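You operate a simulated robot arm through the tools that you are given. There is no shell and no other tool. Be economical: measure what you need, move in short steps, check, and stop when the job is done.

You are at the controls of a simulated robot arm. One attempt, no reset.

TASK
Press the power button to switch it on. Close the cupboard door. Put the bag on the top of the tall load away on the shelf under the steel bench. Put the grease cup labelled "27" from the top of the tall load on the top of the short load and the grease cup that says "57" on the top of the pouch bench. Fetch the funnel from the top of the film bench and set it on the back of the high bench. Put the seal labelled "92" from the top of the short load on the top of the film bench and the seal labelled "26" on the back of the high bench. Put the pouch on the top of the short load away on the top of the pouch bench. The order is free. Set down upright: grease cup, seal.

The check looks at the end state, three seconds after you hand in, the way a careful person would. Anything else that was tipped, shoved, dropped, spilled or broken makes it a failure. A push-on lid holds only when it is set on centred and level and pressed home; a screw cap is set on level and turned clockwise until tight.

THE ROBOT
A 7-joint arm with a vacuum gripper on a trunk, on a base that drives. Base frame: it is fixed to the floor where the robot stands at the start and does not move with it; the origin is under the middle of the robot, x ahead of it, y to its left, z up. Readings come in cm, rad, newtons and seconds.
Its first joint turns from -2.601 to 2.601 rad. Places, roughly: back of the high bench (190x15 cm) [-678, -290, 86]; bag [-750, 25, 75]; cupboard door [40, 10, 40]; funnel [-975, -25, 75]; grease cup [-750, 50, 75]; pouch [-875, -150, 75]; power button [90, -10, 90]; seal [-900, -150, 75]; shelf under the steel bench [-150, -200, 30]; top of the film bench [-980, -10, 80]; top of the pouch bench [-380, 10, 80]; top of the short load [-890, -150, 70]. Payload 1.06 kg.
Tool frame: the origin (TCP) lies in the middle of the cups' lips, and z points out of the cups. The gripper has 1 cup of 2.4 cm across, covering 2.4 by 2.4 cm (tool x, y); the bellows give 0.8 cm. With the vacuum on, a cup seals on a smooth face that it is pressed against (1 to 4 N); it does not hold porous or soft things. The pull reaches 23 N.
Orientation is that of the tool frame in the base frame, as [roll, pitch, yaw] about the fixed x, y, z axes, in that order (R = Rz(yaw) Ry(pitch) Rx(roll)). With the cups facing straight down, the tool's x points along the base's -x, its y along +y and its z along -z.

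THE INTERFACE
- The arm moves only by the tool nudge_tool. Its argument "plan" is a list of rows, each a list of 3 entries, a list of its own where there are three numbers: the vacuum: 1 switches it on, -1 off, then the shift along the tool's x, y, z in cm, then the turn, a rotation vector about the tool's x, y, z in rad. In form: [[suction, [dx, dy, dz], [wx, wy, wz]], ...]. A call has 1 to 10 rows; each row shifts and turns the commanded pose from where the row before left it, along the tool's axes as they then stand. Rows are played at 5 a second. More than 5 cm and 0.15 rad between two rows, or a gripper value outside its range, and nothing of the call is played. Where a pose cannot be reached the arm comes as near as it can. A force on the tool above 40 N (or 10 N above the force at the start of the call, whichever is more), or a blocked arm, ends the call early, and 0.2 s more pass. The pull builds up within a second once a cup has sealed. Time passes only in rows, and 0.2 s behind the last, so rows that do not move give it time. It gives the time, the measured TCP pose, the force on the tool (base axes) and the pull of the vacuum at its end, in the units of the frame above (readings bear some noise), with the torque about the TCP (base axes, N m) and any sound that the robot's microphone picked up.
- Cameras (640 x 400 px; columns grow to the right, rows downward): "scene" is now at [3.03, 13.32, 156.7]; the picture's right is [-0.26, -0.97, 0.00], its down [-0.75, 0.20, -0.63] and it looks along [0.61, -0.16, -0.78] (base axes); focal length 232 px, centre (320, 200). "wrist" rides on the gripper at [7.8, 1.9, -9.6] in the tool frame; the picture's right is [-0.24, 0.97, 0.00], its down [-0.71, -0.17, -0.69] and it looks along [-0.67, -0.16, 0.73] (tool axes); focal length 243 px, centre (320, 200). There is no depth. A picture from a camera that has moved, and an enlarged one, comes with that camera's place and axes in the base frame and with its lens.
- grab_frame(camera): a new picture of that camera. The clock stands still meanwhile.
- lift_body(by): slides the trunk up (or, below 0, down) by that many cm; the arm and the scene camera ride with it, the base frame stays. It gives what a move gives, with no picture.
- drive_base(legs): drives the robot by 1 to 6 legs, each [ahead, turn to the left] in cm and rad, along the robot's own axes; the way and the turn of a leg run together, so that a leg with both is an arc; at most 150 cm and 3.142 rad a leg. The arm and the cameras ride along, it lands a little off, and it stops where it bumps. It gives what a move gives.
- aim_head(pan, tilt): turns the head with the scene camera to pan (to the left, within 2.705 rad either way) and tilt (down, from -0.506 to 1.204), counted from straight ahead of the robot. It gives what a move gives.
- close_up(camera, box): a new picture of the part [left, top, right, bottom] of that camera's present view, enlarged. The clock stands still meanwhile.
- finish_job(): hands the job in; it is judged then, once.

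Go step by step. Nothing tells you exact positions but the pictures and the camera data: compare them with the known pose of the tool, close in by small moves and look again before you grip or let go. The budget is 483 turns and 236 pictures, counting those below and the enlarged ones. Unless the task says otherwise, let go and move clear before handing in.

The tools are called after "Request:" as a command line: name --argument value ..., lists and objects as JSON in quotes. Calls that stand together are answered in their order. nudge_tool: Moves the arm, as the interface text tells. Its arguments: {"type":"object","properties":{"plan":{"type":"array","items":{"type":"array"}}},"required":["plan"]} The other tools are called the same way: lift_body (by) slides the trunk up or down; drive_base (legs) drives the base; aim_head (pan, tilt) turns the head that bears the scene camera; grab_frame (camera) takes a picture; close_up (camera, box) takes an enlarged picture of a part of a camera's view; finish_job () hands the job in.

At the start:

```text
t: 0.0
tcp_pos: [66.94, 26.01, 127.11]
tool_rot: [3.141, 0.008, 3.136]
contact_force: [0.2, 0.2, 0.5]
torque: [-0.01, 0.01, -0.02]
pull: 0.0
trunk travel left (down, up): [-63.9, 7.1]
robot x, y, heading: [-0.12, -2.09, -0.001]
head pan, tilt: [-0.26, 0.89]
```

scene: 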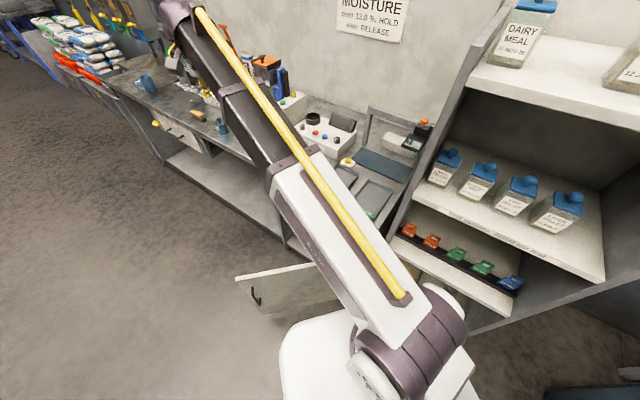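
wrist: 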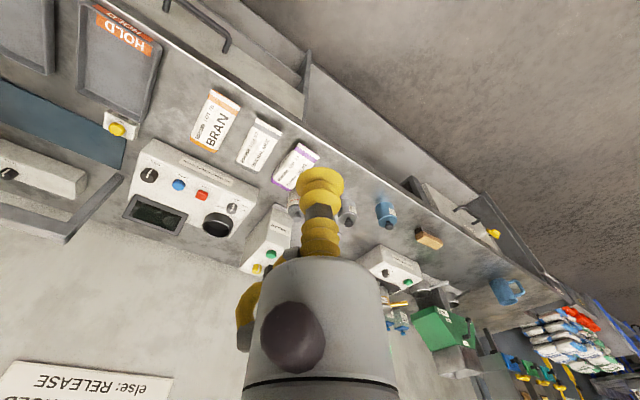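

I see a bench ahead with several control boxes and an open cupboard door beneath it. I'll look around first.

Request:
aim_head --pan 0.0 --tilt 0.75

Request:
grab_frame --camera "scene"

Request:
close_up --camera "wrist" --box '[0, 60, 320, 260]'

```text
t: 0.8
tcp_pos: [66.91, 26.05, 127.16]
tool_rot: [3.14, 0.007, 3.135]
contact_force: [-0.4, -0.3, 0.2]
torque: [0.01, 0.01, 0.0]
pull: 0.0
trunk travel left (down, up): [-63.9, 7.1]
robot x, y, heading: [0.08, -2.03, 0.003]
head pan, tilt: [0.0, 0.75]
```

```text
233 pictures are left
camera scene: at [3.96, 15.31, 157.8], right [0.0, -1.0, 0.0], down [-0.68, 0.0, -0.73], along [0.73, 0.0, -0.68], focal length 232 px, centre (320, 200)
```

scene: 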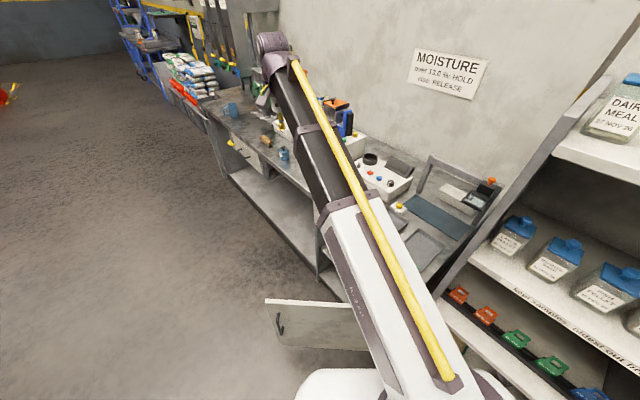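

```text
2.00 times, centred on (160, 160) of wrist
camera zoom: at [59.03, 27.93, 136.72], right [0.24, 0.97, 0.0], down [0.7, -0.18, 0.69], along [0.67, -0.16, -0.72], focal length 485 px, centre (640, 280)
```

zoom: 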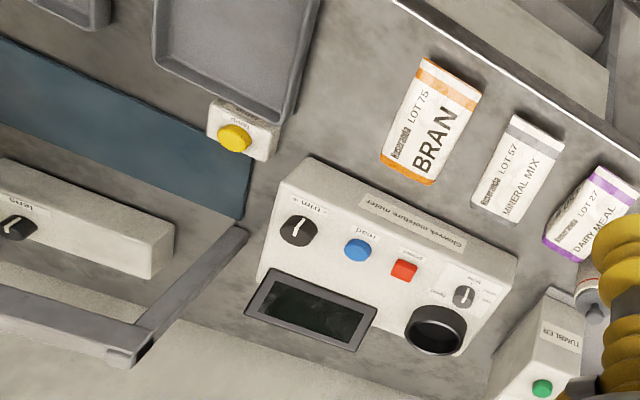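

The red button on the moisture meter seems to be "power"; I'll read the labels.

Request:
close_up --camera "wrist" --box '[150, 165, 246, 225]'

Request:
close_up --camera "wrist" --box '[230, 200, 390, 300]'

```text
6.67 times, centred on (198, 195) of wrist
camera zoom: at [59.03, 27.93, 136.72], right [0.24, 0.97, 0.0], down [0.7, -0.18, 0.69], along [0.67, -0.16, -0.72], focal length 1618 px, centre (1133, 233)
```

zoom: 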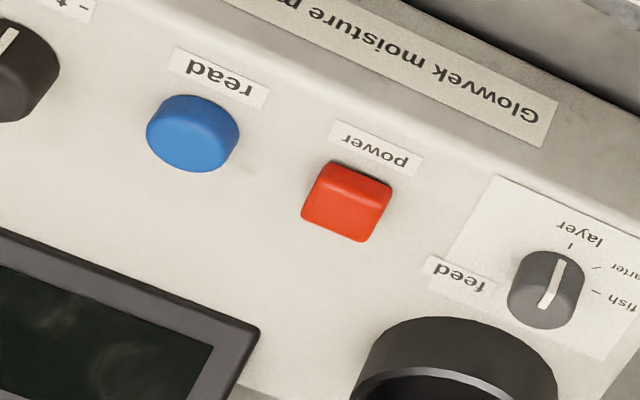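

```text
4.00 times, centred on (310, 250) of wrist
camera zoom: at [59.03, 27.93, 136.72], right [0.24, 0.97, 0.0], down [0.7, -0.18, 0.69], along [0.67, -0.16, -0.72], focal length 970 px, centre (360, 0)
```

zoom: 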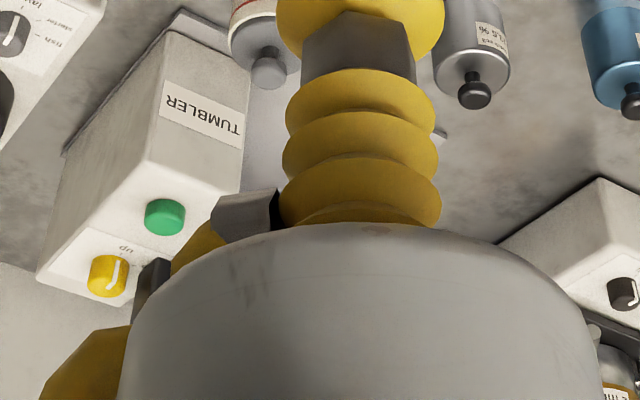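

Request:
close_up --camera "scene" --box '[340, 130, 500, 230]'

Request:
close_up --camera "scene" --box '[230, 260, 390, 360]'

```text
4.00 times, centred on (420, 180) of scene
camera zoom: at [3.96, 15.31, 157.8], right [0.0, -1.0, 0.0], down [-0.68, 0.0, -0.73], along [0.73, 0.0, -0.68], focal length 929 px, centre (-80, 280)
```

zoom: 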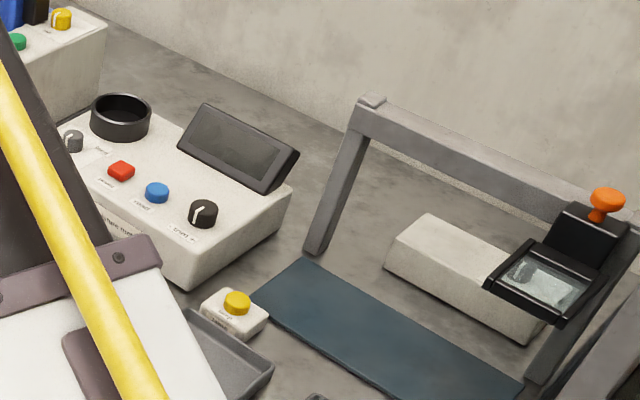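

```text
4.00 times, centred on (310, 310) of scene
camera zoom: at [3.96, 15.31, 157.8], right [0.0, -1.0, 0.0], down [-0.68, 0.0, -0.73], along [0.73, 0.0, -0.68], focal length 929 px, centre (360, -240)
```

zoom: 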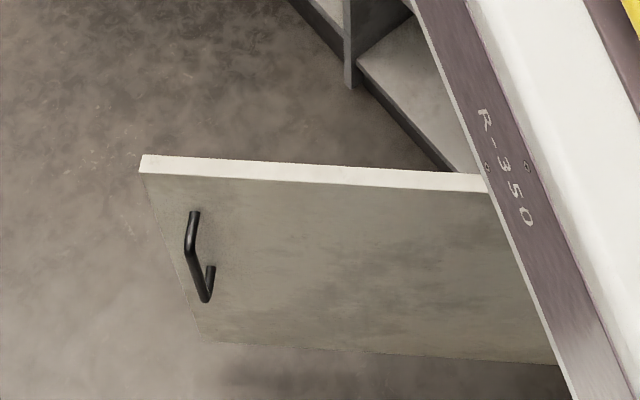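

The red button is about [90,-8,95]; the door is open with its outer face towards me, with the free edge on the left. I'll survey further.

Request:
aim_head --pan -0.8 --tilt 0.8

Request:
grab_frame --camera "scene"

Request:
aim_head --pan 0.8 --tilt 0.3

Request:
grab_frame --camera "scene"

Request:
aim_head --pan 2.2 --tilt 0.3

Request:
grab_frame --camera "scene"

Request:
aim_head --pan -2.4 --tilt 0.3

Request:
grab_frame --camera "scene"

```text
t: 1.9
tcp_pos: [66.89, 26.01, 127.07]
tool_rot: [3.139, 0.005, 3.137]
contact_force: [1.0, 0.0, -0.6]
torque: [-0.02, 0.03, -0.03]
pull: 0.1
trunk travel left (down, up): [-63.9, 7.1]
robot x, y, heading: [0.2, -1.93, 0.001]
head pan, tilt: [-0.799, 0.799]
```

```text
227 pictures are left
camera scene: at [1.31, 9.51, 157.41], right [-0.72, -0.7, 0.0], down [-0.5, 0.51, -0.7], along [0.49, -0.5, -0.72], focal length 232 px, centre (320, 200)
```

scene: 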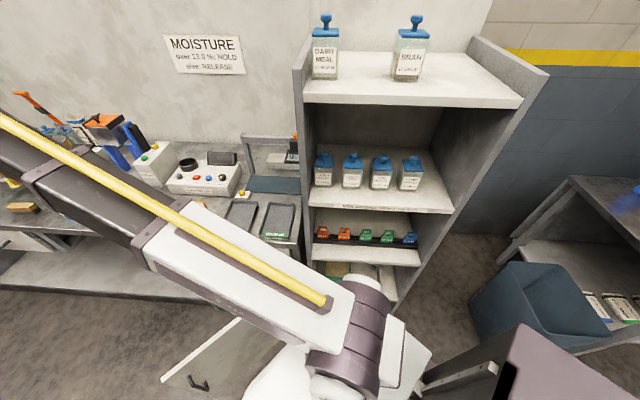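

```text
t: 3.6
tcp_pos: [66.92, 26.09, 127.14]
tool_rot: [3.14, 0.006, 3.138]
contact_force: [0.1, -0.9, -0.1]
torque: [0.0, 0.01, -0.01]
pull: 0.1
trunk travel left (down, up): [-63.9, 7.1]
robot x, y, heading: [0.07, -1.9, -0.002]
head pan, tilt: [0.799, 0.3]
```

```text
226 pictures are left
camera scene: at [2.2, 21.97, 161.84], right [0.72, -0.7, 0.0], down [-0.21, -0.21, -0.96], along [0.67, 0.68, -0.3], focal length 232 px, centre (320, 200)
```

scene: 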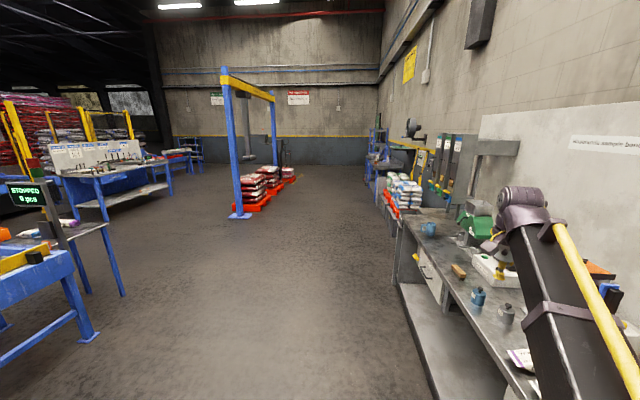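

```text
t: 5.1
tcp_pos: [66.95, 26.06, 127.14]
tool_rot: [3.14, 0.008, 3.136]
contact_force: [1.0, 0.9, 0.5]
torque: [0.01, -0.02, 0.01]
pull: 0.2
trunk travel left (down, up): [-63.9, 7.1]
robot x, y, heading: [-0.09, -1.94, -0.003]
head pan, tilt: [2.201, 0.3]
```

```text
225 pictures are left
camera scene: at [-9.81, 22.84, 161.84], right [0.81, 0.59, 0.0], down [0.17, -0.24, -0.96], along [-0.56, 0.77, -0.3], focal length 232 px, centre (320, 200)
```

scene: 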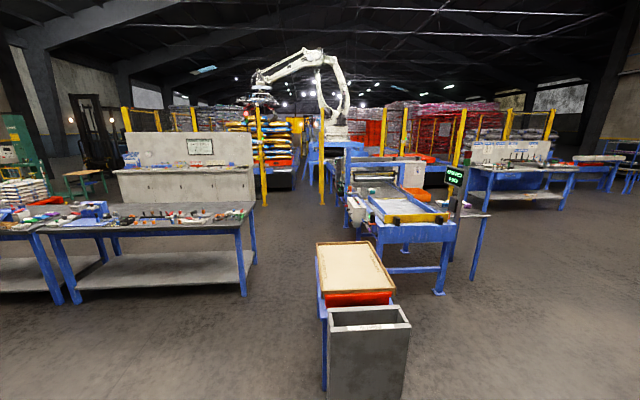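

```text
t: 8.8
tcp_pos: [66.8, 26.03, 127.14]
tool_rot: [3.14, 0.007, 3.137]
contact_force: [0.1, 0.4, 0.4]
torque: [0.02, 0.0, -0.02]
pull: 0.1
trunk travel left (down, up): [-63.9, 7.1]
robot x, y, heading: [0.18, -1.96, 0.001]
head pan, tilt: [-2.4, 0.3]
```

```text
224 pictures are left
camera scene: at [-11.2, 8.98, 161.84], right [-0.68, 0.74, 0.0], down [0.22, 0.2, -0.96], along [-0.7, -0.65, -0.3], focal length 232 px, centre (320, 200)
```

scene: 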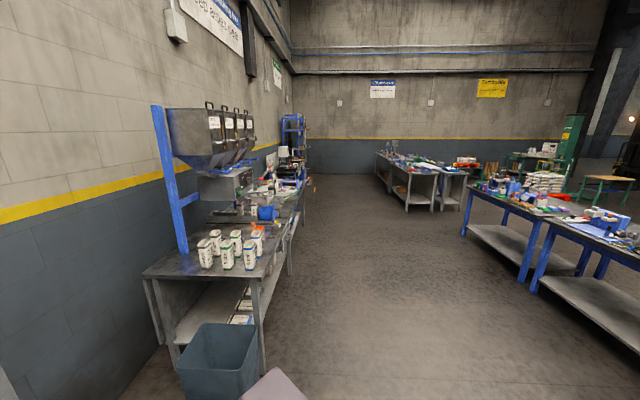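

The room is rotated about 31°. First the power button: I'll move the tool above it.

Request:
nudge_tool --plan '[[-1, [-2.55, -3.78, 0], [0, 0, 0]], [-1, [-2.55, -3.78, 0], [0, 0, 0]], [-1, [-2.55, -3.78, 0], [0, 0, 0]], [-1, [-2.55, -3.78, 0], [0, 0, 0]], [-1, [-2.55, -3.78, 0], [0, 0, 0]], [-1, [-2.55, -3.78, 0], [0, 0, 0]], [-1, [-2.55, -3.78, 0], [0, 0, 0]], [-1, [-2.55, -3.78, 0], [0, 0, 0]], [-1, [-2.55, -3.78, 0], [0, 0, 0]], [-1, [0, 0, 4], [0, 0, 0]]]'

Request:
grab_frame --camera "wrist"

Request:
aim_head --pan 0 --tilt 0.75

Request:
grab_frame --camera "scene"

```text
t: 11.0
tcp_pos: [89.71, -8.09, 123.13]
tool_rot: [3.139, 0.006, 3.137]
contact_force: [0.0, -0.4, 0.3]
torque: [-0.01, 0.01, -0.02]
pull: 0.1
trunk travel left (down, up): [-63.9, 7.1]
robot x, y, heading: [-0.08, -1.84, -0.0]
head pan, tilt: [-2.4, 0.3]
```

```text
223 pictures are left
camera wrist: at [81.86, -6.23, 132.65], right [0.24, 0.97, 0.0], down [0.7, -0.18, 0.69], along [0.67, -0.16, -0.72], focal length 243 px, centre (320, 200)
```

wrist: 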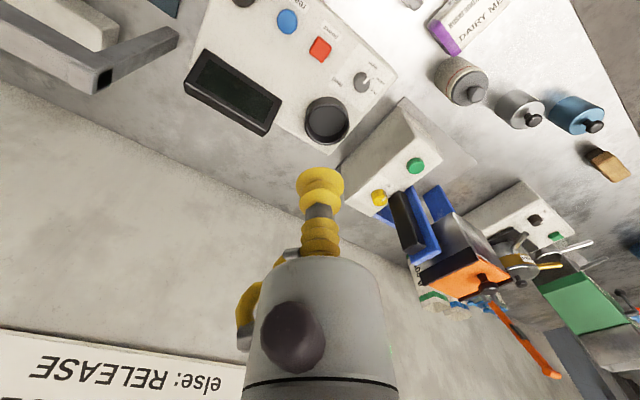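

```text
t: 13.2
tcp_pos: [89.81, -8.07, 123.12]
tool_rot: [3.14, 0.005, 3.136]
contact_force: [-0.1, 0.0, -0.6]
torque: [0.01, 0.02, 0.03]
pull: 0.0
trunk travel left (down, up): [-63.9, 7.1]
robot x, y, heading: [0.19, -2.1, -0.001]
head pan, tilt: [0.0, 0.75]
```

```text
222 pictures are left
camera scene: at [3.97, 15.27, 157.81], right [0.0, -1.0, 0.0], down [-0.68, 0.0, -0.73], along [0.73, 0.0, -0.68], focal length 232 px, centre (320, 200)
```

scene: 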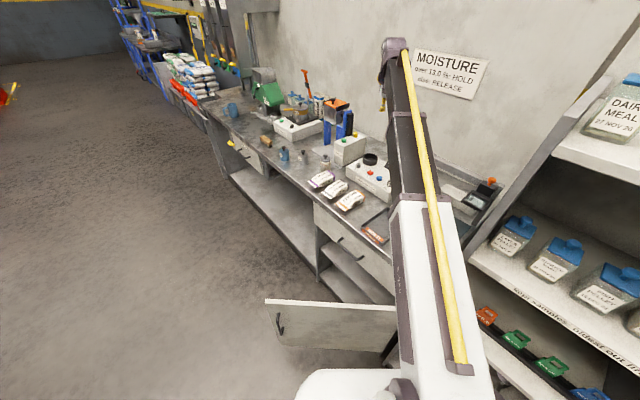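

The tool is right above the red button. I'll descend to about 98 and check.

Request:
nudge_tool --plan '[[-1, [0, 0.2, 5], [0, 0, 0]], [-1, [0, 0, 5], [0, 0, 0]], [-1, [0, 0, 5], [0, 0, 0]], [-1, [0, 0, 5], [0, 0, 0]], [-1, [0, 0, 3], [0, 0, 0]]]'

Request:
grab_frame --camera "wrist"

```text
t: 14.4
tcp_pos: [89.96, -8.01, 100.18]
tool_rot: [3.141, 0.007, 3.137]
contact_force: [0.4, -0.2, -0.6]
torque: [-0.02, -0.03, 0.03]
pull: 0.2
trunk travel left (down, up): [-63.9, 7.1]
robot x, y, heading: [0.13, -1.7, -0.001]
head pan, tilt: [0.0, 0.75]
```

```text
221 pictures are left
camera wrist: at [82.07, -6.12, 109.8], right [0.24, 0.97, 0.0], down [0.7, -0.18, 0.69], along [0.67, -0.16, -0.72], focal length 243 px, centre (320, 200)
```

wrist: 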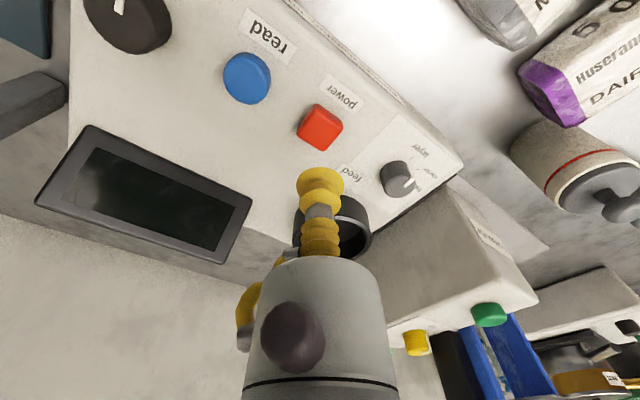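

Button top at z≈95.2, at [89.4,-7.8]. Lowering to press gently.

Request:
nudge_tool --plan '[[-1, [0.5, 0.15, 3.5], [0, 0, 0]], [-1, [0, 0, 0.7], [0, 0, 0]], [-1, [0, 0, 0.4], [0, 0, 0]], [-1, [0, 0, 0.4], [0, 0, 0]], [-1, [0, 0, 0.3], [0, 0, 0]], [-1, [0, 0, 0.3], [0, 0, 0]]]'

Request:
grab_frame --camera "wrist"

```text
t: 15.8
tcp_pos: [89.33, -7.64, 94.5]
tool_rot: [3.139, 0.007, 3.135]
contact_force: [0.1, 0.0, 1.8]
torque: [-0.01, -0.01, 0.03]
pull: 0.1
trunk travel left (down, up): [-63.9, 7.1]
robot x, y, heading: [-0.17, -1.66, -0.002]
head pan, tilt: [0.0, 0.75]
heard: click
```

```text
220 pictures are left
camera wrist: at [81.49, -5.76, 104.2], right [0.24, 0.97, 0.0], down [0.7, -0.18, 0.69], along [0.67, -0.16, -0.72], focal length 243 px, centre (320, 200)
```

wrist: 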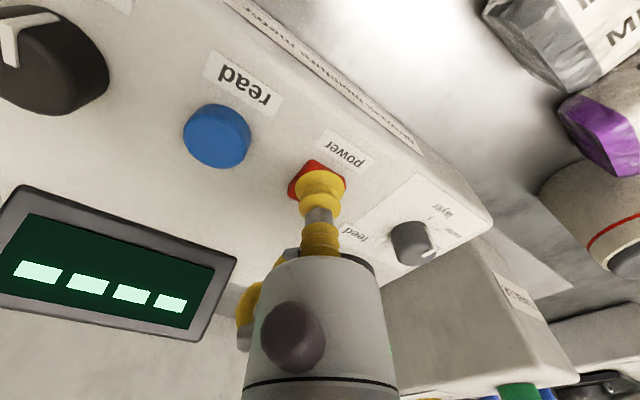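

A click and the display lit. Retract straight up.

Request:
nudge_tool --plan '[[-1, [0, 0, -5], [0, 0, 0]], [-1, [0, 0, -5], [0, 0, 0]], [-1, [0, 0, -5], [0, 0, 0]], [-1, [0, 0, -5], [0, 0, 0]], [-1, [0, 0, -5], [0, 0, 0]], [-1, [0, 0, -5], [0, 0, 0]], [-1, [0, 0, -3], [0, 0, 0]]]'

Request:
aim_head --pan 0.35 --tilt 1.1

Request:
grab_frame --camera "scene"

Request:
close_up --camera "wrist" --box '[120, 0, 440, 200]'

```text
t: 17.4
tcp_pos: [89.26, -7.63, 127.56]
tool_rot: [3.14, 0.006, 3.135]
contact_force: [-0.1, -0.6, -0.4]
torque: [0.01, -0.01, 0.02]
pull: 0.1
trunk travel left (down, up): [-63.9, 7.1]
robot x, y, heading: [0.01, -2.01, -0.0]
head pan, tilt: [0.0, 0.75]
```

```text
t: 18.2
tcp_pos: [89.17, -7.7, 127.43]
tool_rot: [3.141, 0.004, 3.135]
contact_force: [0.1, 0.2, 0.4]
torque: [-0.01, -0.02, -0.01]
pull: 0.2
trunk travel left (down, up): [-63.9, 7.1]
robot x, y, heading: [0.35, -1.82, 0.004]
head pan, tilt: [0.351, 1.1]
```

```text
219 pictures are left
camera scene: at [1.62, 17.44, 155.24], right [0.34, -0.94, 0.0], down [-0.84, -0.31, -0.45], along [0.43, 0.16, -0.89], focal length 232 px, centre (320, 200)
```

scene: 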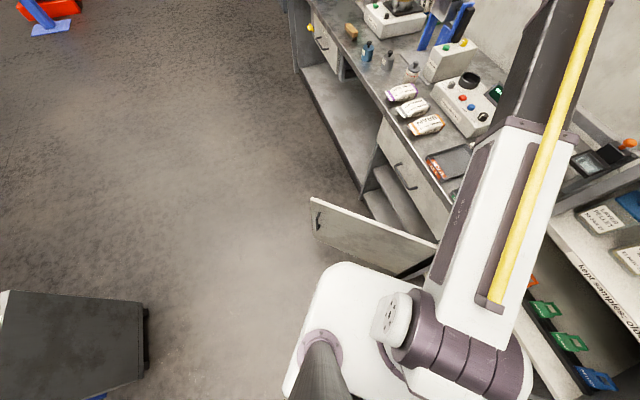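

```text
2.00 times, centred on (280, 100) of wrist
camera zoom: at [81.42, -5.83, 137.06], right [0.24, 0.97, 0.0], down [0.7, -0.18, 0.69], along [0.67, -0.16, -0.72], focal length 485 px, centre (400, 400)
```

zoom: 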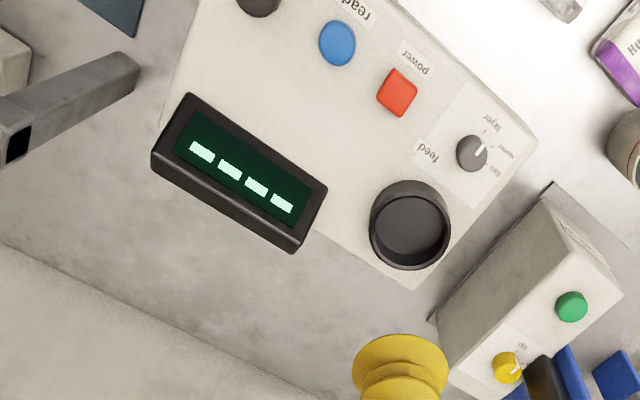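

Power is on. Next the door: its outer face is at x≈45 (free edge near y=38, z≈2–62), hinge around [42,-18]. I'll back up, turn the tool to point forward, and push the door shut along its arc.

Request:
drive_base --legs '[[-25, 0]]'

Request:
nudge_tool --plan '[[-1, [3, 4, 0], [0, 0, 0]], [-1, [3, 4, 0], [0, 0, 0]], [-1, [3, 4, 0], [0, 0, 0]], [-1, [3, 4, 0], [0, 0, 0]], [-1, [3, 4, 0], [0, 0, 0]], [-1, [3, 4, 0], [0, 0, 0]], [-1, [3, 4, 0], [0, 0, 0]], [-1, [3, 4, 0], [0, 0, 0]]]'

Request:
nudge_tool --plan '[[-1, [0, 0, 0], [0, -0.15, 0]], [-1, [0, 0, 0], [0, -0.15, 0]], [-1, [0, 0, 0], [0, -0.15, 0]], [-1, [0, 0, 0], [0, -0.15, 0]], [-1, [0, 0, 0], [0, -0.15, 0]], [-1, [0, 0, 0], [0, -0.15, 0]], [-1, [0, 0, 0], [0, -0.15, 0]], [-1, [0, 0, 0], [0, -0.15, 0]], [-1, [0, 0, 0], [0, -0.15, 0]], [-1, [0, 0, 0], [0, -0.15, 0]]]'

```text
t: 20.0
tcp_pos: [64.22, -7.73, 127.53]
tool_rot: [3.14, 0.005, 3.135]
contact_force: [0.2, 0.0, 0.2]
torque: [-0.03, 0.02, -0.01]
pull: 0.0
trunk travel left (down, up): [-63.9, 7.1]
robot x, y, heading: [-25.03, -1.96, 0.003]
head pan, tilt: [0.351, 1.1]
```

```text
t: 21.8
tcp_pos: [40.31, 24.69, 127.31]
tool_rot: [3.134, 0.014, 3.137]
contact_force: [0.0, -0.1, -0.3]
torque: [0.03, -0.02, -0.01]
pull: 0.1
trunk travel left (down, up): [-63.9, 7.1]
robot x, y, heading: [-24.89, -1.64, 0.0]
head pan, tilt: [0.351, 1.1]
```

```text
t: 24.0
tcp_pos: [40.28, 24.49, 127.44]
tool_rot: [3.087, 1.507, 3.085]
contact_force: [-0.4, 0.8, -0.5]
torque: [0.01, -0.03, 0.01]
pull: 0.0
trunk travel left (down, up): [-63.9, 7.1]
robot x, y, heading: [-24.72, -1.99, -0.002]
head pan, tilt: [0.351, 1.1]
```

Tool points forward. Back off a bit then lower the trunk.

Request:
nudge_tool --plan '[[-1, [0, 0, -4], [0, -0.06, 0]], [-1, [0, 0, -4], [0, 0, 0]], [-1, [0, 0, -4], [0, 0, 0]], [-1, [0, 0, -2], [0, 0, 0]]]'

Request:
lift_body --by -50

Request:
aim_head --pan 0.2 --tilt 0.9

Request:
grab_frame --camera "scene"

```text
t: 25.0
tcp_pos: [32.52, 29.98, 130.52]
tool_rot: [2.665, 1.564, 2.66]
contact_force: [-0.1, -0.8, 0.4]
torque: [-0.03, -0.01, 0.0]
pull: 0.1
out of reach, approached as far as the arm can: row 1, 2, 3, 4
trunk travel left (down, up): [-63.9, 7.1]
robot x, y, heading: [-24.89, -1.88, 0.003]
head pan, tilt: [0.351, 1.1]
```

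```text
refused: -50 is not a number from -40 to 40
```

```text
t: 25.8
tcp_pos: [32.51, 29.95, 130.41]
tool_rot: [2.725, 1.562, 2.719]
contact_force: [-0.1, 0.8, 0.5]
torque: [0.01, -0.02, -0.02]
pull: 0.0
trunk travel left (down, up): [-63.9, 7.1]
robot x, y, heading: [-25.28, -1.82, -0.001]
head pan, tilt: [0.201, 0.901]
```

```text
217 pictures are left
camera scene: at [-21.98, 16.79, 156.61], right [0.2, -0.98, 0.0], down [-0.77, -0.16, -0.62], along [0.61, 0.12, -0.78], focal length 232 px, centre (320, 200)
```

scene: 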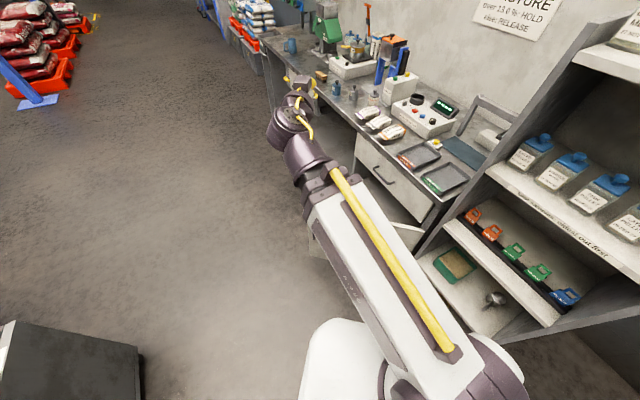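

Request:
lift_body --by -40

Request:
lift_body --by -15

Request:
grab_frame --camera "scene"

```text
t: 29.6
tcp_pos: [32.42, 30.02, 90.43]
tool_rot: [2.723, 1.565, 2.714]
contact_force: [-0.3, 0.8, 0.2]
torque: [0.0, -0.01, 0.01]
pull: 0.2
trunk travel left (down, up): [-23.9, 47.1]
robot x, y, heading: [-25.19, -2.09, 0.002]
head pan, tilt: [0.201, 0.901]
```

```text
t: 31.3
tcp_pos: [32.44, 29.88, 75.45]
tool_rot: [2.723, 1.565, 2.715]
contact_force: [0.4, -0.4, -0.4]
torque: [-0.04, 0.01, 0.03]
pull: 0.1
trunk travel left (down, up): [-8.9, 62.1]
robot x, y, heading: [-24.81, -2.3, -0.002]
head pan, tilt: [0.201, 0.901]
```

```text
216 pictures are left
camera scene: at [-21.98, 16.78, 101.62], right [0.2, -0.98, 0.0], down [-0.77, -0.16, -0.62], along [0.61, 0.12, -0.78], focal length 232 px, centre (320, 200)
```

scene: 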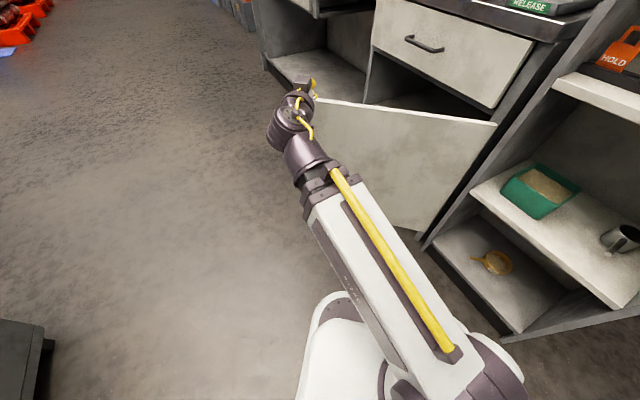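

Now the door is clear: hinge ≈[45,-21], closed free end ≈[93,17]. Lower the tool to z≈48.

Request:
lift_body --by -8

Request:
nudge_tool --plan '[[-1, [4, 0, 0], [0, 0, 0]], [-1, [4, 0, 0], [0, 0, 0]], [-1, [4, 0, 0], [0, 0, 0]], [-1, [4, 0, 0], [0, 0, 0]], [-1, [3, 0, 0], [0, 0, 0]]]'

Request:
grab_frame --camera "scene"

```text
t: 32.5
tcp_pos: [32.47, 29.92, 67.57]
tool_rot: [2.724, 1.565, 2.718]
contact_force: [0.5, 0.3, 0.6]
torque: [-0.01, 0.0, -0.01]
pull: 0.2
trunk travel left (down, up): [-0.9, 70.1]
robot x, y, heading: [-24.69, -2.14, 0.001]
head pan, tilt: [0.201, 0.901]
```

```text
t: 33.7
tcp_pos: [34.24, 31.88, 49.03]
tool_rot: [2.634, 1.564, 2.626]
contact_force: [0.2, -1.1, -0.2]
torque: [0.02, 0.01, 0.01]
pull: 0.0
out of reach, approached as far as the arm can: row 1, 2, 3
trunk travel left (down, up): [-0.9, 70.1]
robot x, y, heading: [-24.46, -1.9, 0.004]
head pan, tilt: [0.201, 0.901]
```

```text
215 pictures are left
camera scene: at [-21.98, 16.78, 93.62], right [0.2, -0.98, 0.0], down [-0.77, -0.16, -0.62], along [0.61, 0.12, -0.78], focal length 232 px, centre (320, 200)
```

scene: 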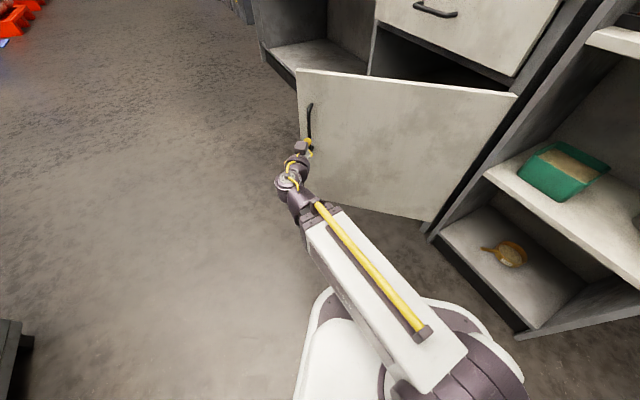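

The handle is near y≈34, so I'll push at y≈22, beside it. Shift sideways then forward to contact.

Request:
nudge_tool --plan '[[-1, [0, -5, 0], [0, 0, 0]], [-1, [0, -5, 0], [0, 0, 0]], [-1, [0, 0, 4], [0, 0, 0]], [-1, [0, 0, 3], [0, 0, 0]], [-1, [0, 0, 2], [0, 0, 0]], [-1, [0, 0, 1], [0, 0, 0]], [-1, [0, 0, 1], [0, 0, 0]]]'

Request:
grab_frame --camera "scene"

```text
t: 35.3
tcp_pos: [50.44, 25.77, 48.62]
tool_rot: [2.72, 1.564, 2.712]
contact_force: [0.1, 1.2, 0.5]
torque: [-0.01, -0.02, 0.0]
pull: 0.1
out of reach, approached as far as the arm can: row 1, 2
trunk travel left (down, up): [-0.9, 70.1]
robot x, y, heading: [-25.36, -2.2, 0.0]
head pan, tilt: [0.201, 0.901]
```

```text
214 pictures are left
camera scene: at [-21.98, 16.78, 93.61], right [0.2, -0.98, 0.0], down [-0.77, -0.16, -0.62], along [0.61, 0.12, -0.78], focal length 232 px, centre (320, 200)
```

scene: 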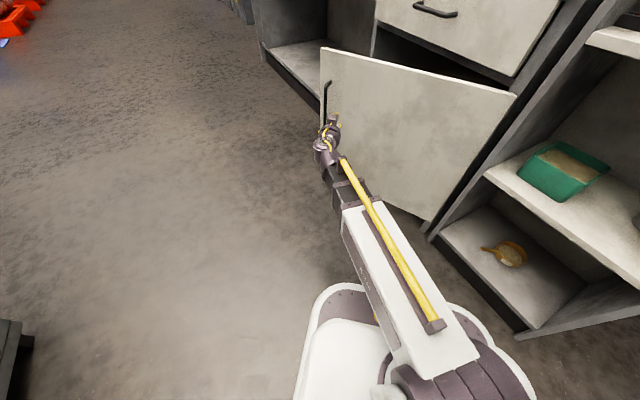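

The door is moving. Continue along its arc.

Request:
nudge_tool --plan '[[-1, [0, 0, 2], [0.12, 0, 0]], [-1, [0, 0, 4.6], [0.1, 0, 0]], [-1, [0, 0, 4.6], [0.1, 0, 0]], [-1, [0, 0, 4.6], [0.1, 0, 0]], [-1, [0, 0, 4.6], [0.1, 0, 0]]]'

Request:
grab_frame --camera "scene"

```text
t: 36.5
tcp_pos: [69.73, 20.75, 48.2]
tool_rot: [-3.12, 1.565, 2.634]
contact_force: [0.3, -0.3, -0.4]
torque: [0.04, 0.0, 0.01]
pull: 0.0
trunk travel left (down, up): [-0.9, 70.1]
robot x, y, heading: [-24.86, -2.04, 0.0]
head pan, tilt: [0.201, 0.901]
```

```text
213 pictures are left
camera scene: at [-21.99, 16.78, 93.61], right [0.2, -0.98, 0.0], down [-0.77, -0.16, -0.62], along [0.61, 0.12, -0.78], focal length 232 px, centre (320, 200)
```

scene: 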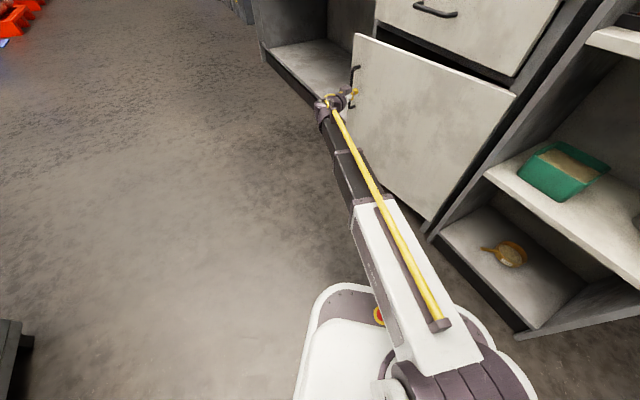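

Request:
nudge_tool --plan '[[-1, [0, 0, 4.4], [0.09, 0, 0]], [-1, [0, 0, 4.4], [0.09, 0, 0]], [-1, [0, 0, 4.0], [0.09, 0, 0]], [-1, [0, 0, 2], [0.04, 0, 0]]]'

Request:
grab_frame --camera "scene"

```text
t: 37.3
tcp_pos: [79.08, 13.71, 48.28]
tool_rot: [-2.926, 1.563, 2.561]
contact_force: [-11.6, 0.7, 1.5]
torque: [0.15, 0.02, 0.33]
pull: 0.1
trunk travel left (down, up): [-0.9, 70.1]
robot x, y, heading: [-25.0, -1.94, -0.003]
head pan, tilt: [0.201, 0.901]
stopped in row 4: the force on the tool passed its limit at 83 N (the readings are from after the stop); the commanded pose is now the measured one
```

```text
212 pictures are left
camera scene: at [-22.04, 16.77, 93.62], right [0.2, -0.98, 0.0], down [-0.77, -0.16, -0.62], along [0.61, 0.12, -0.78], focal length 232 px, centre (320, 200)
```

scene: 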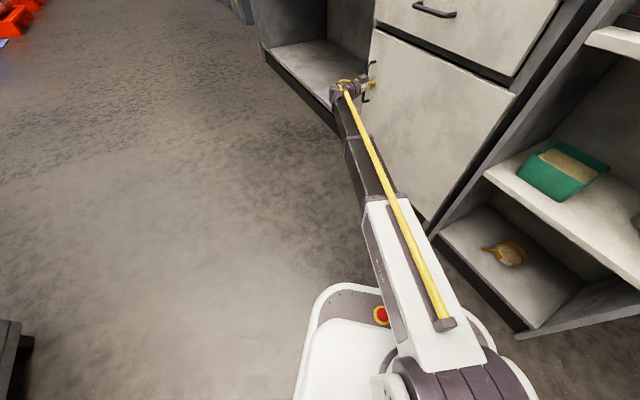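

Request:
close_up --camera "scene" --box '[320, 0, 560, 150]'

```text
2.67 times, centred on (440, 75) of scene
camera zoom: at [-22.04, 16.77, 93.62], right [0.2, -0.98, 0.0], down [-0.77, -0.16, -0.62], along [0.61, 0.12, -0.78], focal length 619 px, centre (0, 533)
```

zoom: 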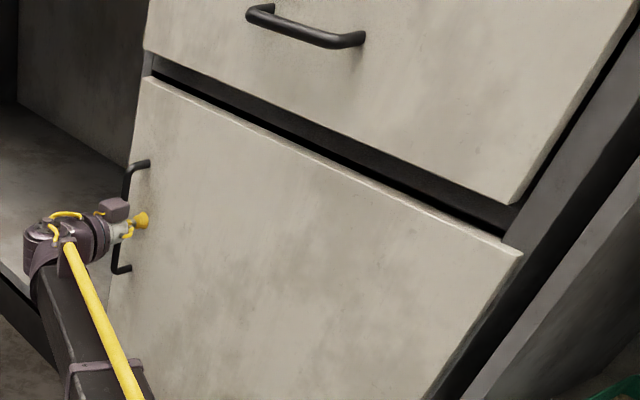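

The door looks nearly flush. I'll back off slightly and push again gently to be sure it is home.

Request:
nudge_tool --plan '[[-1, [0, 0, -2], [0, 0, 0]], [-1, [0, 0, -2], [0, 0, 0]]]'

Request:
close_up --camera "scene" --box '[320, 0, 560, 150]'

```text
t: 37.9
tcp_pos: [76.47, 16.21, 48.24]
tool_rot: [-2.838, 1.561, 2.646]
contact_force: [-5.3, -7.2, -3.3]
torque: [-0.08, -0.05, 0.25]
pull: 0.2
trunk travel left (down, up): [-0.9, 70.1]
robot x, y, heading: [-24.95, -1.59, -0.004]
head pan, tilt: [0.201, 0.901]
```

```text
2.67 times, centred on (440, 75) of scene
camera zoom: at [-21.93, 16.75, 93.61], right [0.2, -0.98, 0.0], down [-0.77, -0.15, -0.62], along [0.61, 0.12, -0.78], focal length 619 px, centre (0, 533)
```

zoom: 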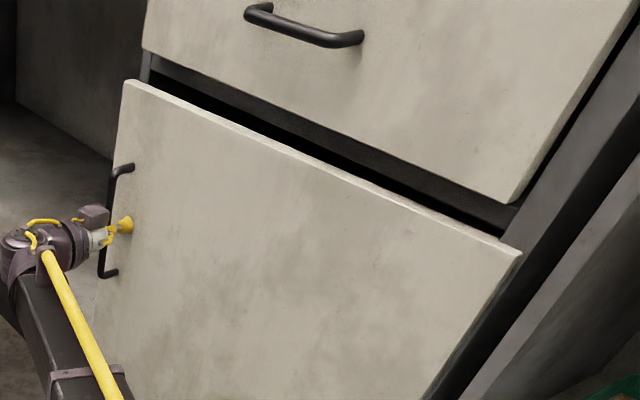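

The gripper's side is rubbing against the handle. Shift towards the hinge and look.

Request:
nudge_tool --plan '[[-1, [0, -2, 0], [0, 0, 0]], [-1, [0, -3, -1], [0, 0, 0]], [-1, [0, -4, -2], [0, 0, 0]]]'

Request:
close_up --camera "scene" --box '[320, 0, 560, 150]'

```text
t: 38.7
tcp_pos: [68.08, 12.1, 48.31]
tool_rot: [-2.847, 1.565, 2.643]
contact_force: [0.5, -0.5, 1.1]
torque: [0.0, 0.0, 0.0]
pull: 0.1
trunk travel left (down, up): [-0.9, 70.1]
robot x, y, heading: [-25.07, -1.78, -0.002]
head pan, tilt: [0.201, 0.901]
```

```text
2.67 times, centred on (440, 75) of scene
camera zoom: at [-21.97, 16.77, 93.61], right [0.2, -0.98, 0.0], down [-0.77, -0.15, -0.62], along [0.61, 0.12, -0.78], focal length 619 px, centre (0, 533)
```

zoom: 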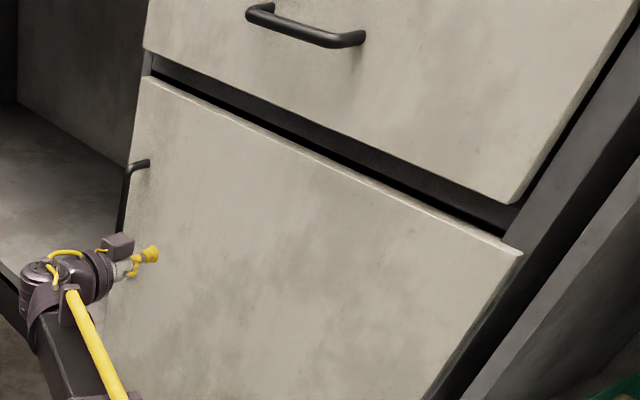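

Free now. Push forward again in small steps.

Request:
nudge_tool --plan '[[-1, [0, 0, 3], [0, 0, 0]], [-1, [0, 0, 1], [0, 0, 0]], [-1, [0, 0, 1], [0, 0, 0]], [-1, [0, 0, 0.7], [0, 0, 0]], [-1, [0, 0, 0.7], [0, 0, 0]], [-1, [0, 0, 0.5], [0, 0, 0]]]'

Request:
close_up --camera "scene" --box '[320, 0, 560, 150]'

```text
t: 40.2
tcp_pos: [72.42, 7.95, 48.18]
tool_rot: [-2.895, 1.562, 2.599]
contact_force: [-8.9, 10.7, 0.0]
torque: [-0.05, 0.07, -0.03]
pull: 0.0
trunk travel left (down, up): [-0.9, 70.1]
robot x, y, heading: [-24.74, -2.18, 0.008]
head pan, tilt: [0.201, 0.901]
stopped in row 6: the force on the tool passed its limit at 43 N (the readings are from after the stop); the commanded pose is now the measured one
```

```text
2.67 times, centred on (440, 75) of scene
camera zoom: at [-22.25, 16.83, 93.61], right [0.21, -0.98, 0.0], down [-0.77, -0.16, -0.62], along [0.61, 0.13, -0.78], focal length 619 px, centre (0, 533)
```

zoom: 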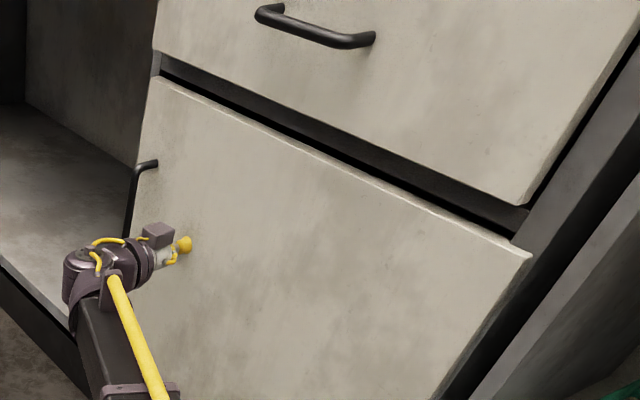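

Firm stop with force straight along the door's normal: it is shut. Retract and check it stays.

Request:
nudge_tool --plan '[[-1, [0, 0, -1], [0, 0, 0]], [-1, [0, 0, -3], [0, 0, 0]], [-1, [0, 0, -4], [0, 0, 0]], [-1, [0, 0, -4], [0, 0, 0]], [-1, [0, 0, -4], [0, 0, 0]]]'

Request:
grab_frame --camera "scene"

```text
t: 41.4
tcp_pos: [61.28, 19.16, 48.26]
tool_rot: [-2.899, 1.562, 2.595]
contact_force: [0.3, 0.0, -0.7]
torque: [-0.02, -0.01, 0.02]
pull: 0.1
trunk travel left (down, up): [-0.9, 70.1]
robot x, y, heading: [-25.0, -1.94, 0.006]
head pan, tilt: [0.201, 0.901]
```

```text
207 pictures are left
camera scene: at [-22.15, 16.79, 93.61], right [0.2, -0.98, 0.0], down [-0.77, -0.16, -0.62], along [0.61, 0.13, -0.78], focal length 232 px, centre (320, 200)
```

scene: 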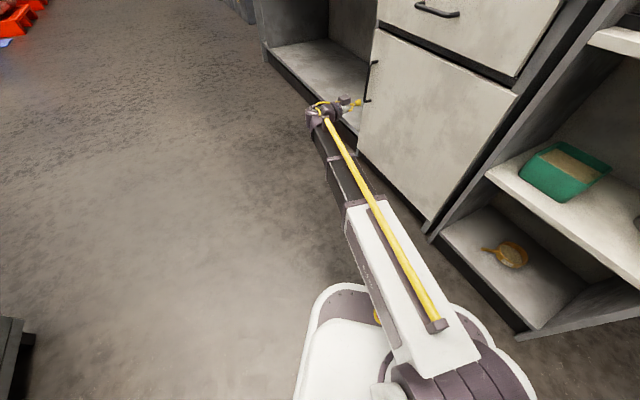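

Door closed. I'll back away, raise the trunk, and turn the tool down again.

Request:
drive_base --legs '[[-50, 0]]'

Request:
lift_body --by 40

Request:
lift_body --by 20

Request:
nudge_tool --plan '[[-1, [0, 0, 0], [0, 0.15, 0]], [-1, [0, 0, 0], [0, 0.15, 0]], [-1, [0, 0, 0], [0, 0.15, 0]], [-1, [0, 0, 0], [0, 0.15, 0]], [-1, [0, 0, 0], [0, 0.15, 0]], [-1, [0, 0, 0], [0, 0.15, 0]], [-1, [0, 0, 0], [0, 0.15, 0]], [-1, [0, 0, 0], [0, 0.15, 0]], [-1, [0, 0, 0], [0, 0.15, 0]], [-1, [0, 0, 0], [0, 0.15, 0]]]'

Request:
nudge_tool --plan '[[-1, [0, 0, 0], [0, 0.065, 0]], [-1, [0, 0, 0], [0, 0, 0.13]], [-1, [0, 0, 0], [0, 0, 0.13]], [-1, [0, 0, 0], [0, 0, 0.13]], [-1, [0, 0, 0], [0, 0, 0.13]], [-1, [0, 0, 0], [0, 0, 0.13]]]'

```text
t: 44.5
tcp_pos: [9.34, 18.76, 48.16]
tool_rot: [-2.897, 1.562, 2.591]
contact_force: [0.5, -0.3, -0.2]
torque: [0.01, 0.04, 0.02]
pull: 0.0
trunk travel left (down, up): [-0.9, 70.1]
robot x, y, heading: [-77.31, -2.13, 0.0]
head pan, tilt: [0.201, 0.901]
```

```text
t: 48.3
tcp_pos: [9.45, 18.79, 88.24]
tool_rot: [-2.899, 1.561, 2.593]
contact_force: [0.7, -1.0, -1.1]
torque: [0.03, -0.01, 0.01]
pull: 0.1
trunk travel left (down, up): [-40.9, 30.1]
robot x, y, heading: [-77.17, -2.45, 0.005]
head pan, tilt: [0.201, 0.901]
```

```text
t: 50.5
tcp_pos: [9.3, 18.72, 108.25]
tool_rot: [-2.891, 1.562, 2.596]
contact_force: [-0.1, -0.2, -0.3]
torque: [-0.01, -0.01, -0.03]
pull: 0.1
trunk travel left (down, up): [-60.9, 10.1]
robot x, y, heading: [-77.08, -2.02, 0.005]
head pan, tilt: [0.201, 0.901]
```

```text
t: 52.6
tcp_pos: [9.24, 18.79, 108.29]
tool_rot: [-3.141, 0.06, 2.348]
contact_force: [0.8, -0.3, 0.6]
torque: [0.04, 0.0, -0.04]
pull: 0.1
trunk travel left (down, up): [-60.9, 10.1]
robot x, y, heading: [-77.42, -1.77, 0.002]
head pan, tilt: [0.201, 0.901]
```

```text
t: 54.0
tcp_pos: [9.5, 18.69, 108.36]
tool_rot: [-3.137, 0.0, 1.696]
contact_force: [0.2, -0.1, 0.3]
torque: [0.02, -0.01, -0.01]
pull: 0.1
trunk travel left (down, up): [-60.9, 10.1]
robot x, y, heading: [-76.85, -2.42, 0.001]
head pan, tilt: [0.201, 0.901]
```

Yaw went the wrong way; correct it, then fold the arm in.

Request:
nudge_tool --plan '[[-1, [0, 0, 0], [0, 0, -0.1445]], [-1, [0, 0, 0], [0, 0, -0.1445]], [-1, [0, 0, 0], [0, 0, -0.1445]], [-1, [0, 0, 0], [0, 0, -0.1445]], [-1, [0, 0, 0], [0, 0, -0.1445]], [-1, [0, 0, 0], [0, 0, -0.1445]], [-1, [0, 0, 0], [0, 0, -0.1445]], [-1, [0, 0, 0], [0, 0, -0.1445]], [-1, [0, 0, 0], [0, 0, -0.1445]], [-1, [0, 0, 0], [0, 0, -0.1445]]]'

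Request:
nudge_tool --plan '[[-1, [4, -2.3, 0], [0, 0, 0]], [-1, [4, -2.3, 0], [0, 0, 0]], [-1, [4, -2.3, 0], [0, 0, 0]], [-1, [4, -2.3, 0], [0, 0, 0]], [-1, [4, -2.3, 0], [0, 0, 0]], [-1, [4, -2.3, 0], [0, 0, 0]], [-1, [4, -2.3, 0], [0, 0, 0]], [-1, [4, -2.3, 0], [0, 0, 0]], [-1, [4, -2.3, 0], [0, 0, 0]]]'

Request:
aim_head --pan 2.6 --tilt 0.35

Request:
grab_frame --camera "scene"

```text
t: 56.2
tcp_pos: [9.46, 18.73, 108.17]
tool_rot: [-3.142, -0.003, -3.134]
contact_force: [0.2, 0.1, -0.5]
torque: [0.01, -0.01, 0.01]
pull: 0.1
trunk travel left (down, up): [-60.9, 10.1]
robot x, y, heading: [-76.92, -1.81, 0.006]
head pan, tilt: [0.201, 0.901]
```

```text
t: 58.2
tcp_pos: [-26.24, -2.01, 108.45]
tool_rot: [3.141, -0.005, -3.139]
contact_force: [0.2, 0.4, -0.5]
torque: [-0.01, 0.01, 0.0]
pull: 0.0
out of reach, approached as far as the arm can: row 9
trunk travel left (down, up): [-60.9, 10.1]
robot x, y, heading: [-76.98, -1.95, 0.005]
head pan, tilt: [0.201, 0.901]
```

```text
t: 60.5
tcp_pos: [-26.19, -2.0, 108.26]
tool_rot: [-3.141, -0.005, -3.141]
contact_force: [-0.1, 0.3, 0.2]
torque: [0.01, 0.01, -0.02]
pull: 0.0
trunk travel left (down, up): [-60.9, 10.1]
robot x, y, heading: [-76.95, -2.3, 0.004]
head pan, tilt: [2.601, 0.351]
```

```text
206 pictures are left
camera scene: at [-89.57, 19.8, 158.37], right [0.51, 0.86, 0.0], down [0.3, -0.18, -0.94], along [-0.81, 0.48, -0.34], focal length 232 px, centre (320, 200)
```

scene: 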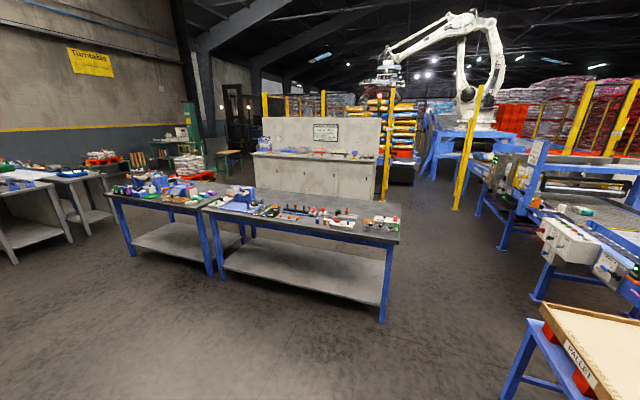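

I now have a map: the pouch bench is the left blue table, the loads and film bench lie beyond. I'll turn to face down the aisle and drive on a bit.

Request:
drive_base --legs '[[0, -2.48], [100, 0]]'

Request:
aim_head --pan 0 --tilt 0.3

Request:
grab_frame --camera "scene"

Request:
aim_head --pan 1.2 --tilt 0.5

Request:
grab_frame --camera "scene"

```text
t: 71.5
tcp_pos: [-196.05, -97.91, 108.39]
tool_rot: [3.141, -0.004, 0.675]
contact_force: [-0.1, 0.3, -0.9]
torque: [-0.05, 0.0, 0.0]
pull: 0.0
trunk travel left (down, up): [-60.9, 10.1]
robot x, y, heading: [-156.89, -65.74, -2.465]
head pan, tilt: [2.601, 0.351]
```

```text
t: 73.9
tcp_pos: [-196.08, -97.87, 108.35]
tool_rot: [3.141, -0.007, 0.678]
contact_force: [-0.4, 0.0, -0.8]
torque: [0.02, 0.0, -0.02]
pull: 0.1
trunk travel left (down, up): [-60.9, 10.1]
robot x, y, heading: [-156.58, -65.89, -2.464]
head pan, tilt: [0.0, 0.3]
```

```text
205 pictures are left
camera scene: at [-149.33, -81.97, 158.84], right [-0.63, 0.78, 0.0], down [0.23, 0.19, -0.96], along [-0.74, -0.6, -0.3], focal length 232 px, centre (320, 200)
```

scene: 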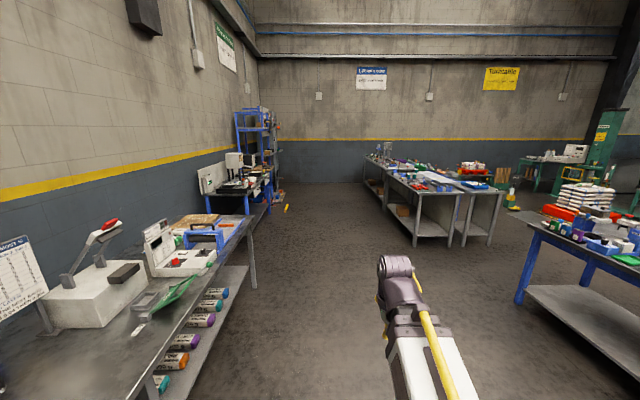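

```text
t: 75.3
tcp_pos: [-195.92, -97.76, 108.52]
tool_rot: [3.141, -0.006, 0.675]
contact_force: [0.1, 0.0, 0.1]
torque: [-0.01, -0.01, 0.0]
pull: 0.0
trunk travel left (down, up): [-60.9, 10.1]
robot x, y, heading: [-156.28, -66.03, -2.463]
head pan, tilt: [1.201, 0.499]
```

```text
204 pictures are left
camera scene: at [-139.31, -84.79, 157.0], right [-0.95, -0.3, 0.0], down [-0.14, 0.46, -0.88], along [0.27, -0.84, -0.48], focal length 232 px, centre (320, 200)
```

scene: 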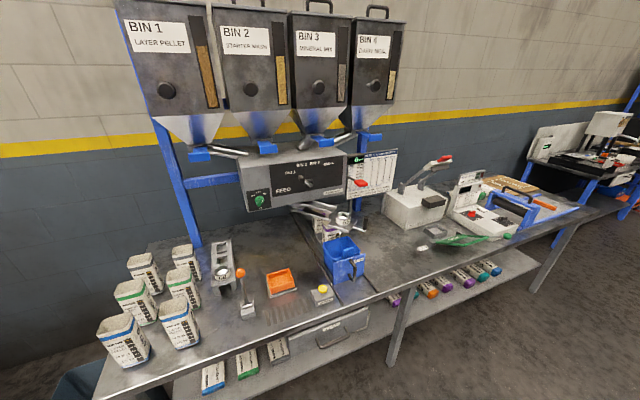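

This is the steel bench with its shelf. Next I'll drive to the gap between the pouch bench's left end and the grey benches.

Request:
drive_base --legs '[[0, -0.32], [128, 0], [129, 0], [0, -1.26]]'

Request:
aim_head --pan 0 --tilt 0.5

Request:
grab_frame --camera "scene"

Request:
aim_head --pan 1.1 --tilt 0.5

Request:
grab_frame --camera "scene"

```text
t: 91.8
tcp_pos: [-427.46, -113.21, 108.46]
tool_rot: [3.141, -0.006, -0.902]
contact_force: [0.1, -0.4, -0.5]
torque: [0.01, -0.03, -0.02]
pull: 0.2
trunk travel left (down, up): [-60.9, 10.1]
robot x, y, heading: [-395.63, -153.11, 2.244]
head pan, tilt: [1.201, 0.499]
```

```text
t: 93.2
tcp_pos: [-427.54, -113.08, 108.43]
tool_rot: [3.14, -0.007, -0.902]
contact_force: [0.4, 0.0, -0.1]
torque: [0.02, -0.01, 0.06]
pull: 0.1
trunk travel left (down, up): [-60.9, 10.1]
robot x, y, heading: [-396.3, -153.03, 2.242]
head pan, tilt: [0.0, 0.499]
```

```text
203 pictures are left
camera scene: at [-412.04, -159.85, 157.0], right [0.78, 0.62, 0.0], down [0.3, -0.38, -0.88], along [-0.55, 0.69, -0.48], focal length 232 px, centre (320, 200)
```

scene: 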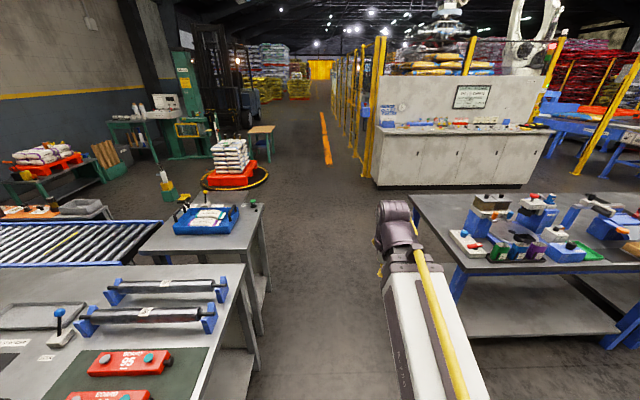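

```text
t: 94.6
tcp_pos: [-427.48, -113.15, 108.41]
tool_rot: [3.141, -0.007, -0.903]
contact_force: [0.5, 0.3, 0.0]
torque: [-0.01, -0.01, -0.03]
pull: 0.0
trunk travel left (down, up): [-60.9, 10.1]
robot x, y, heading: [-396.26, -153.21, 2.241]
head pan, tilt: [1.1, 0.499]
```

```text
202 pictures are left
camera scene: at [-415.31, -168.76, 157.0], right [-0.2, 0.98, 0.0], down [0.47, 0.09, -0.88], along [-0.86, -0.17, -0.48], focal length 232 px, centre (320, 200)
```

scene: 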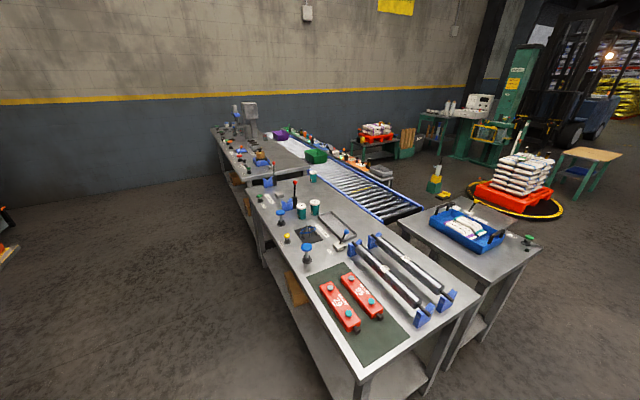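

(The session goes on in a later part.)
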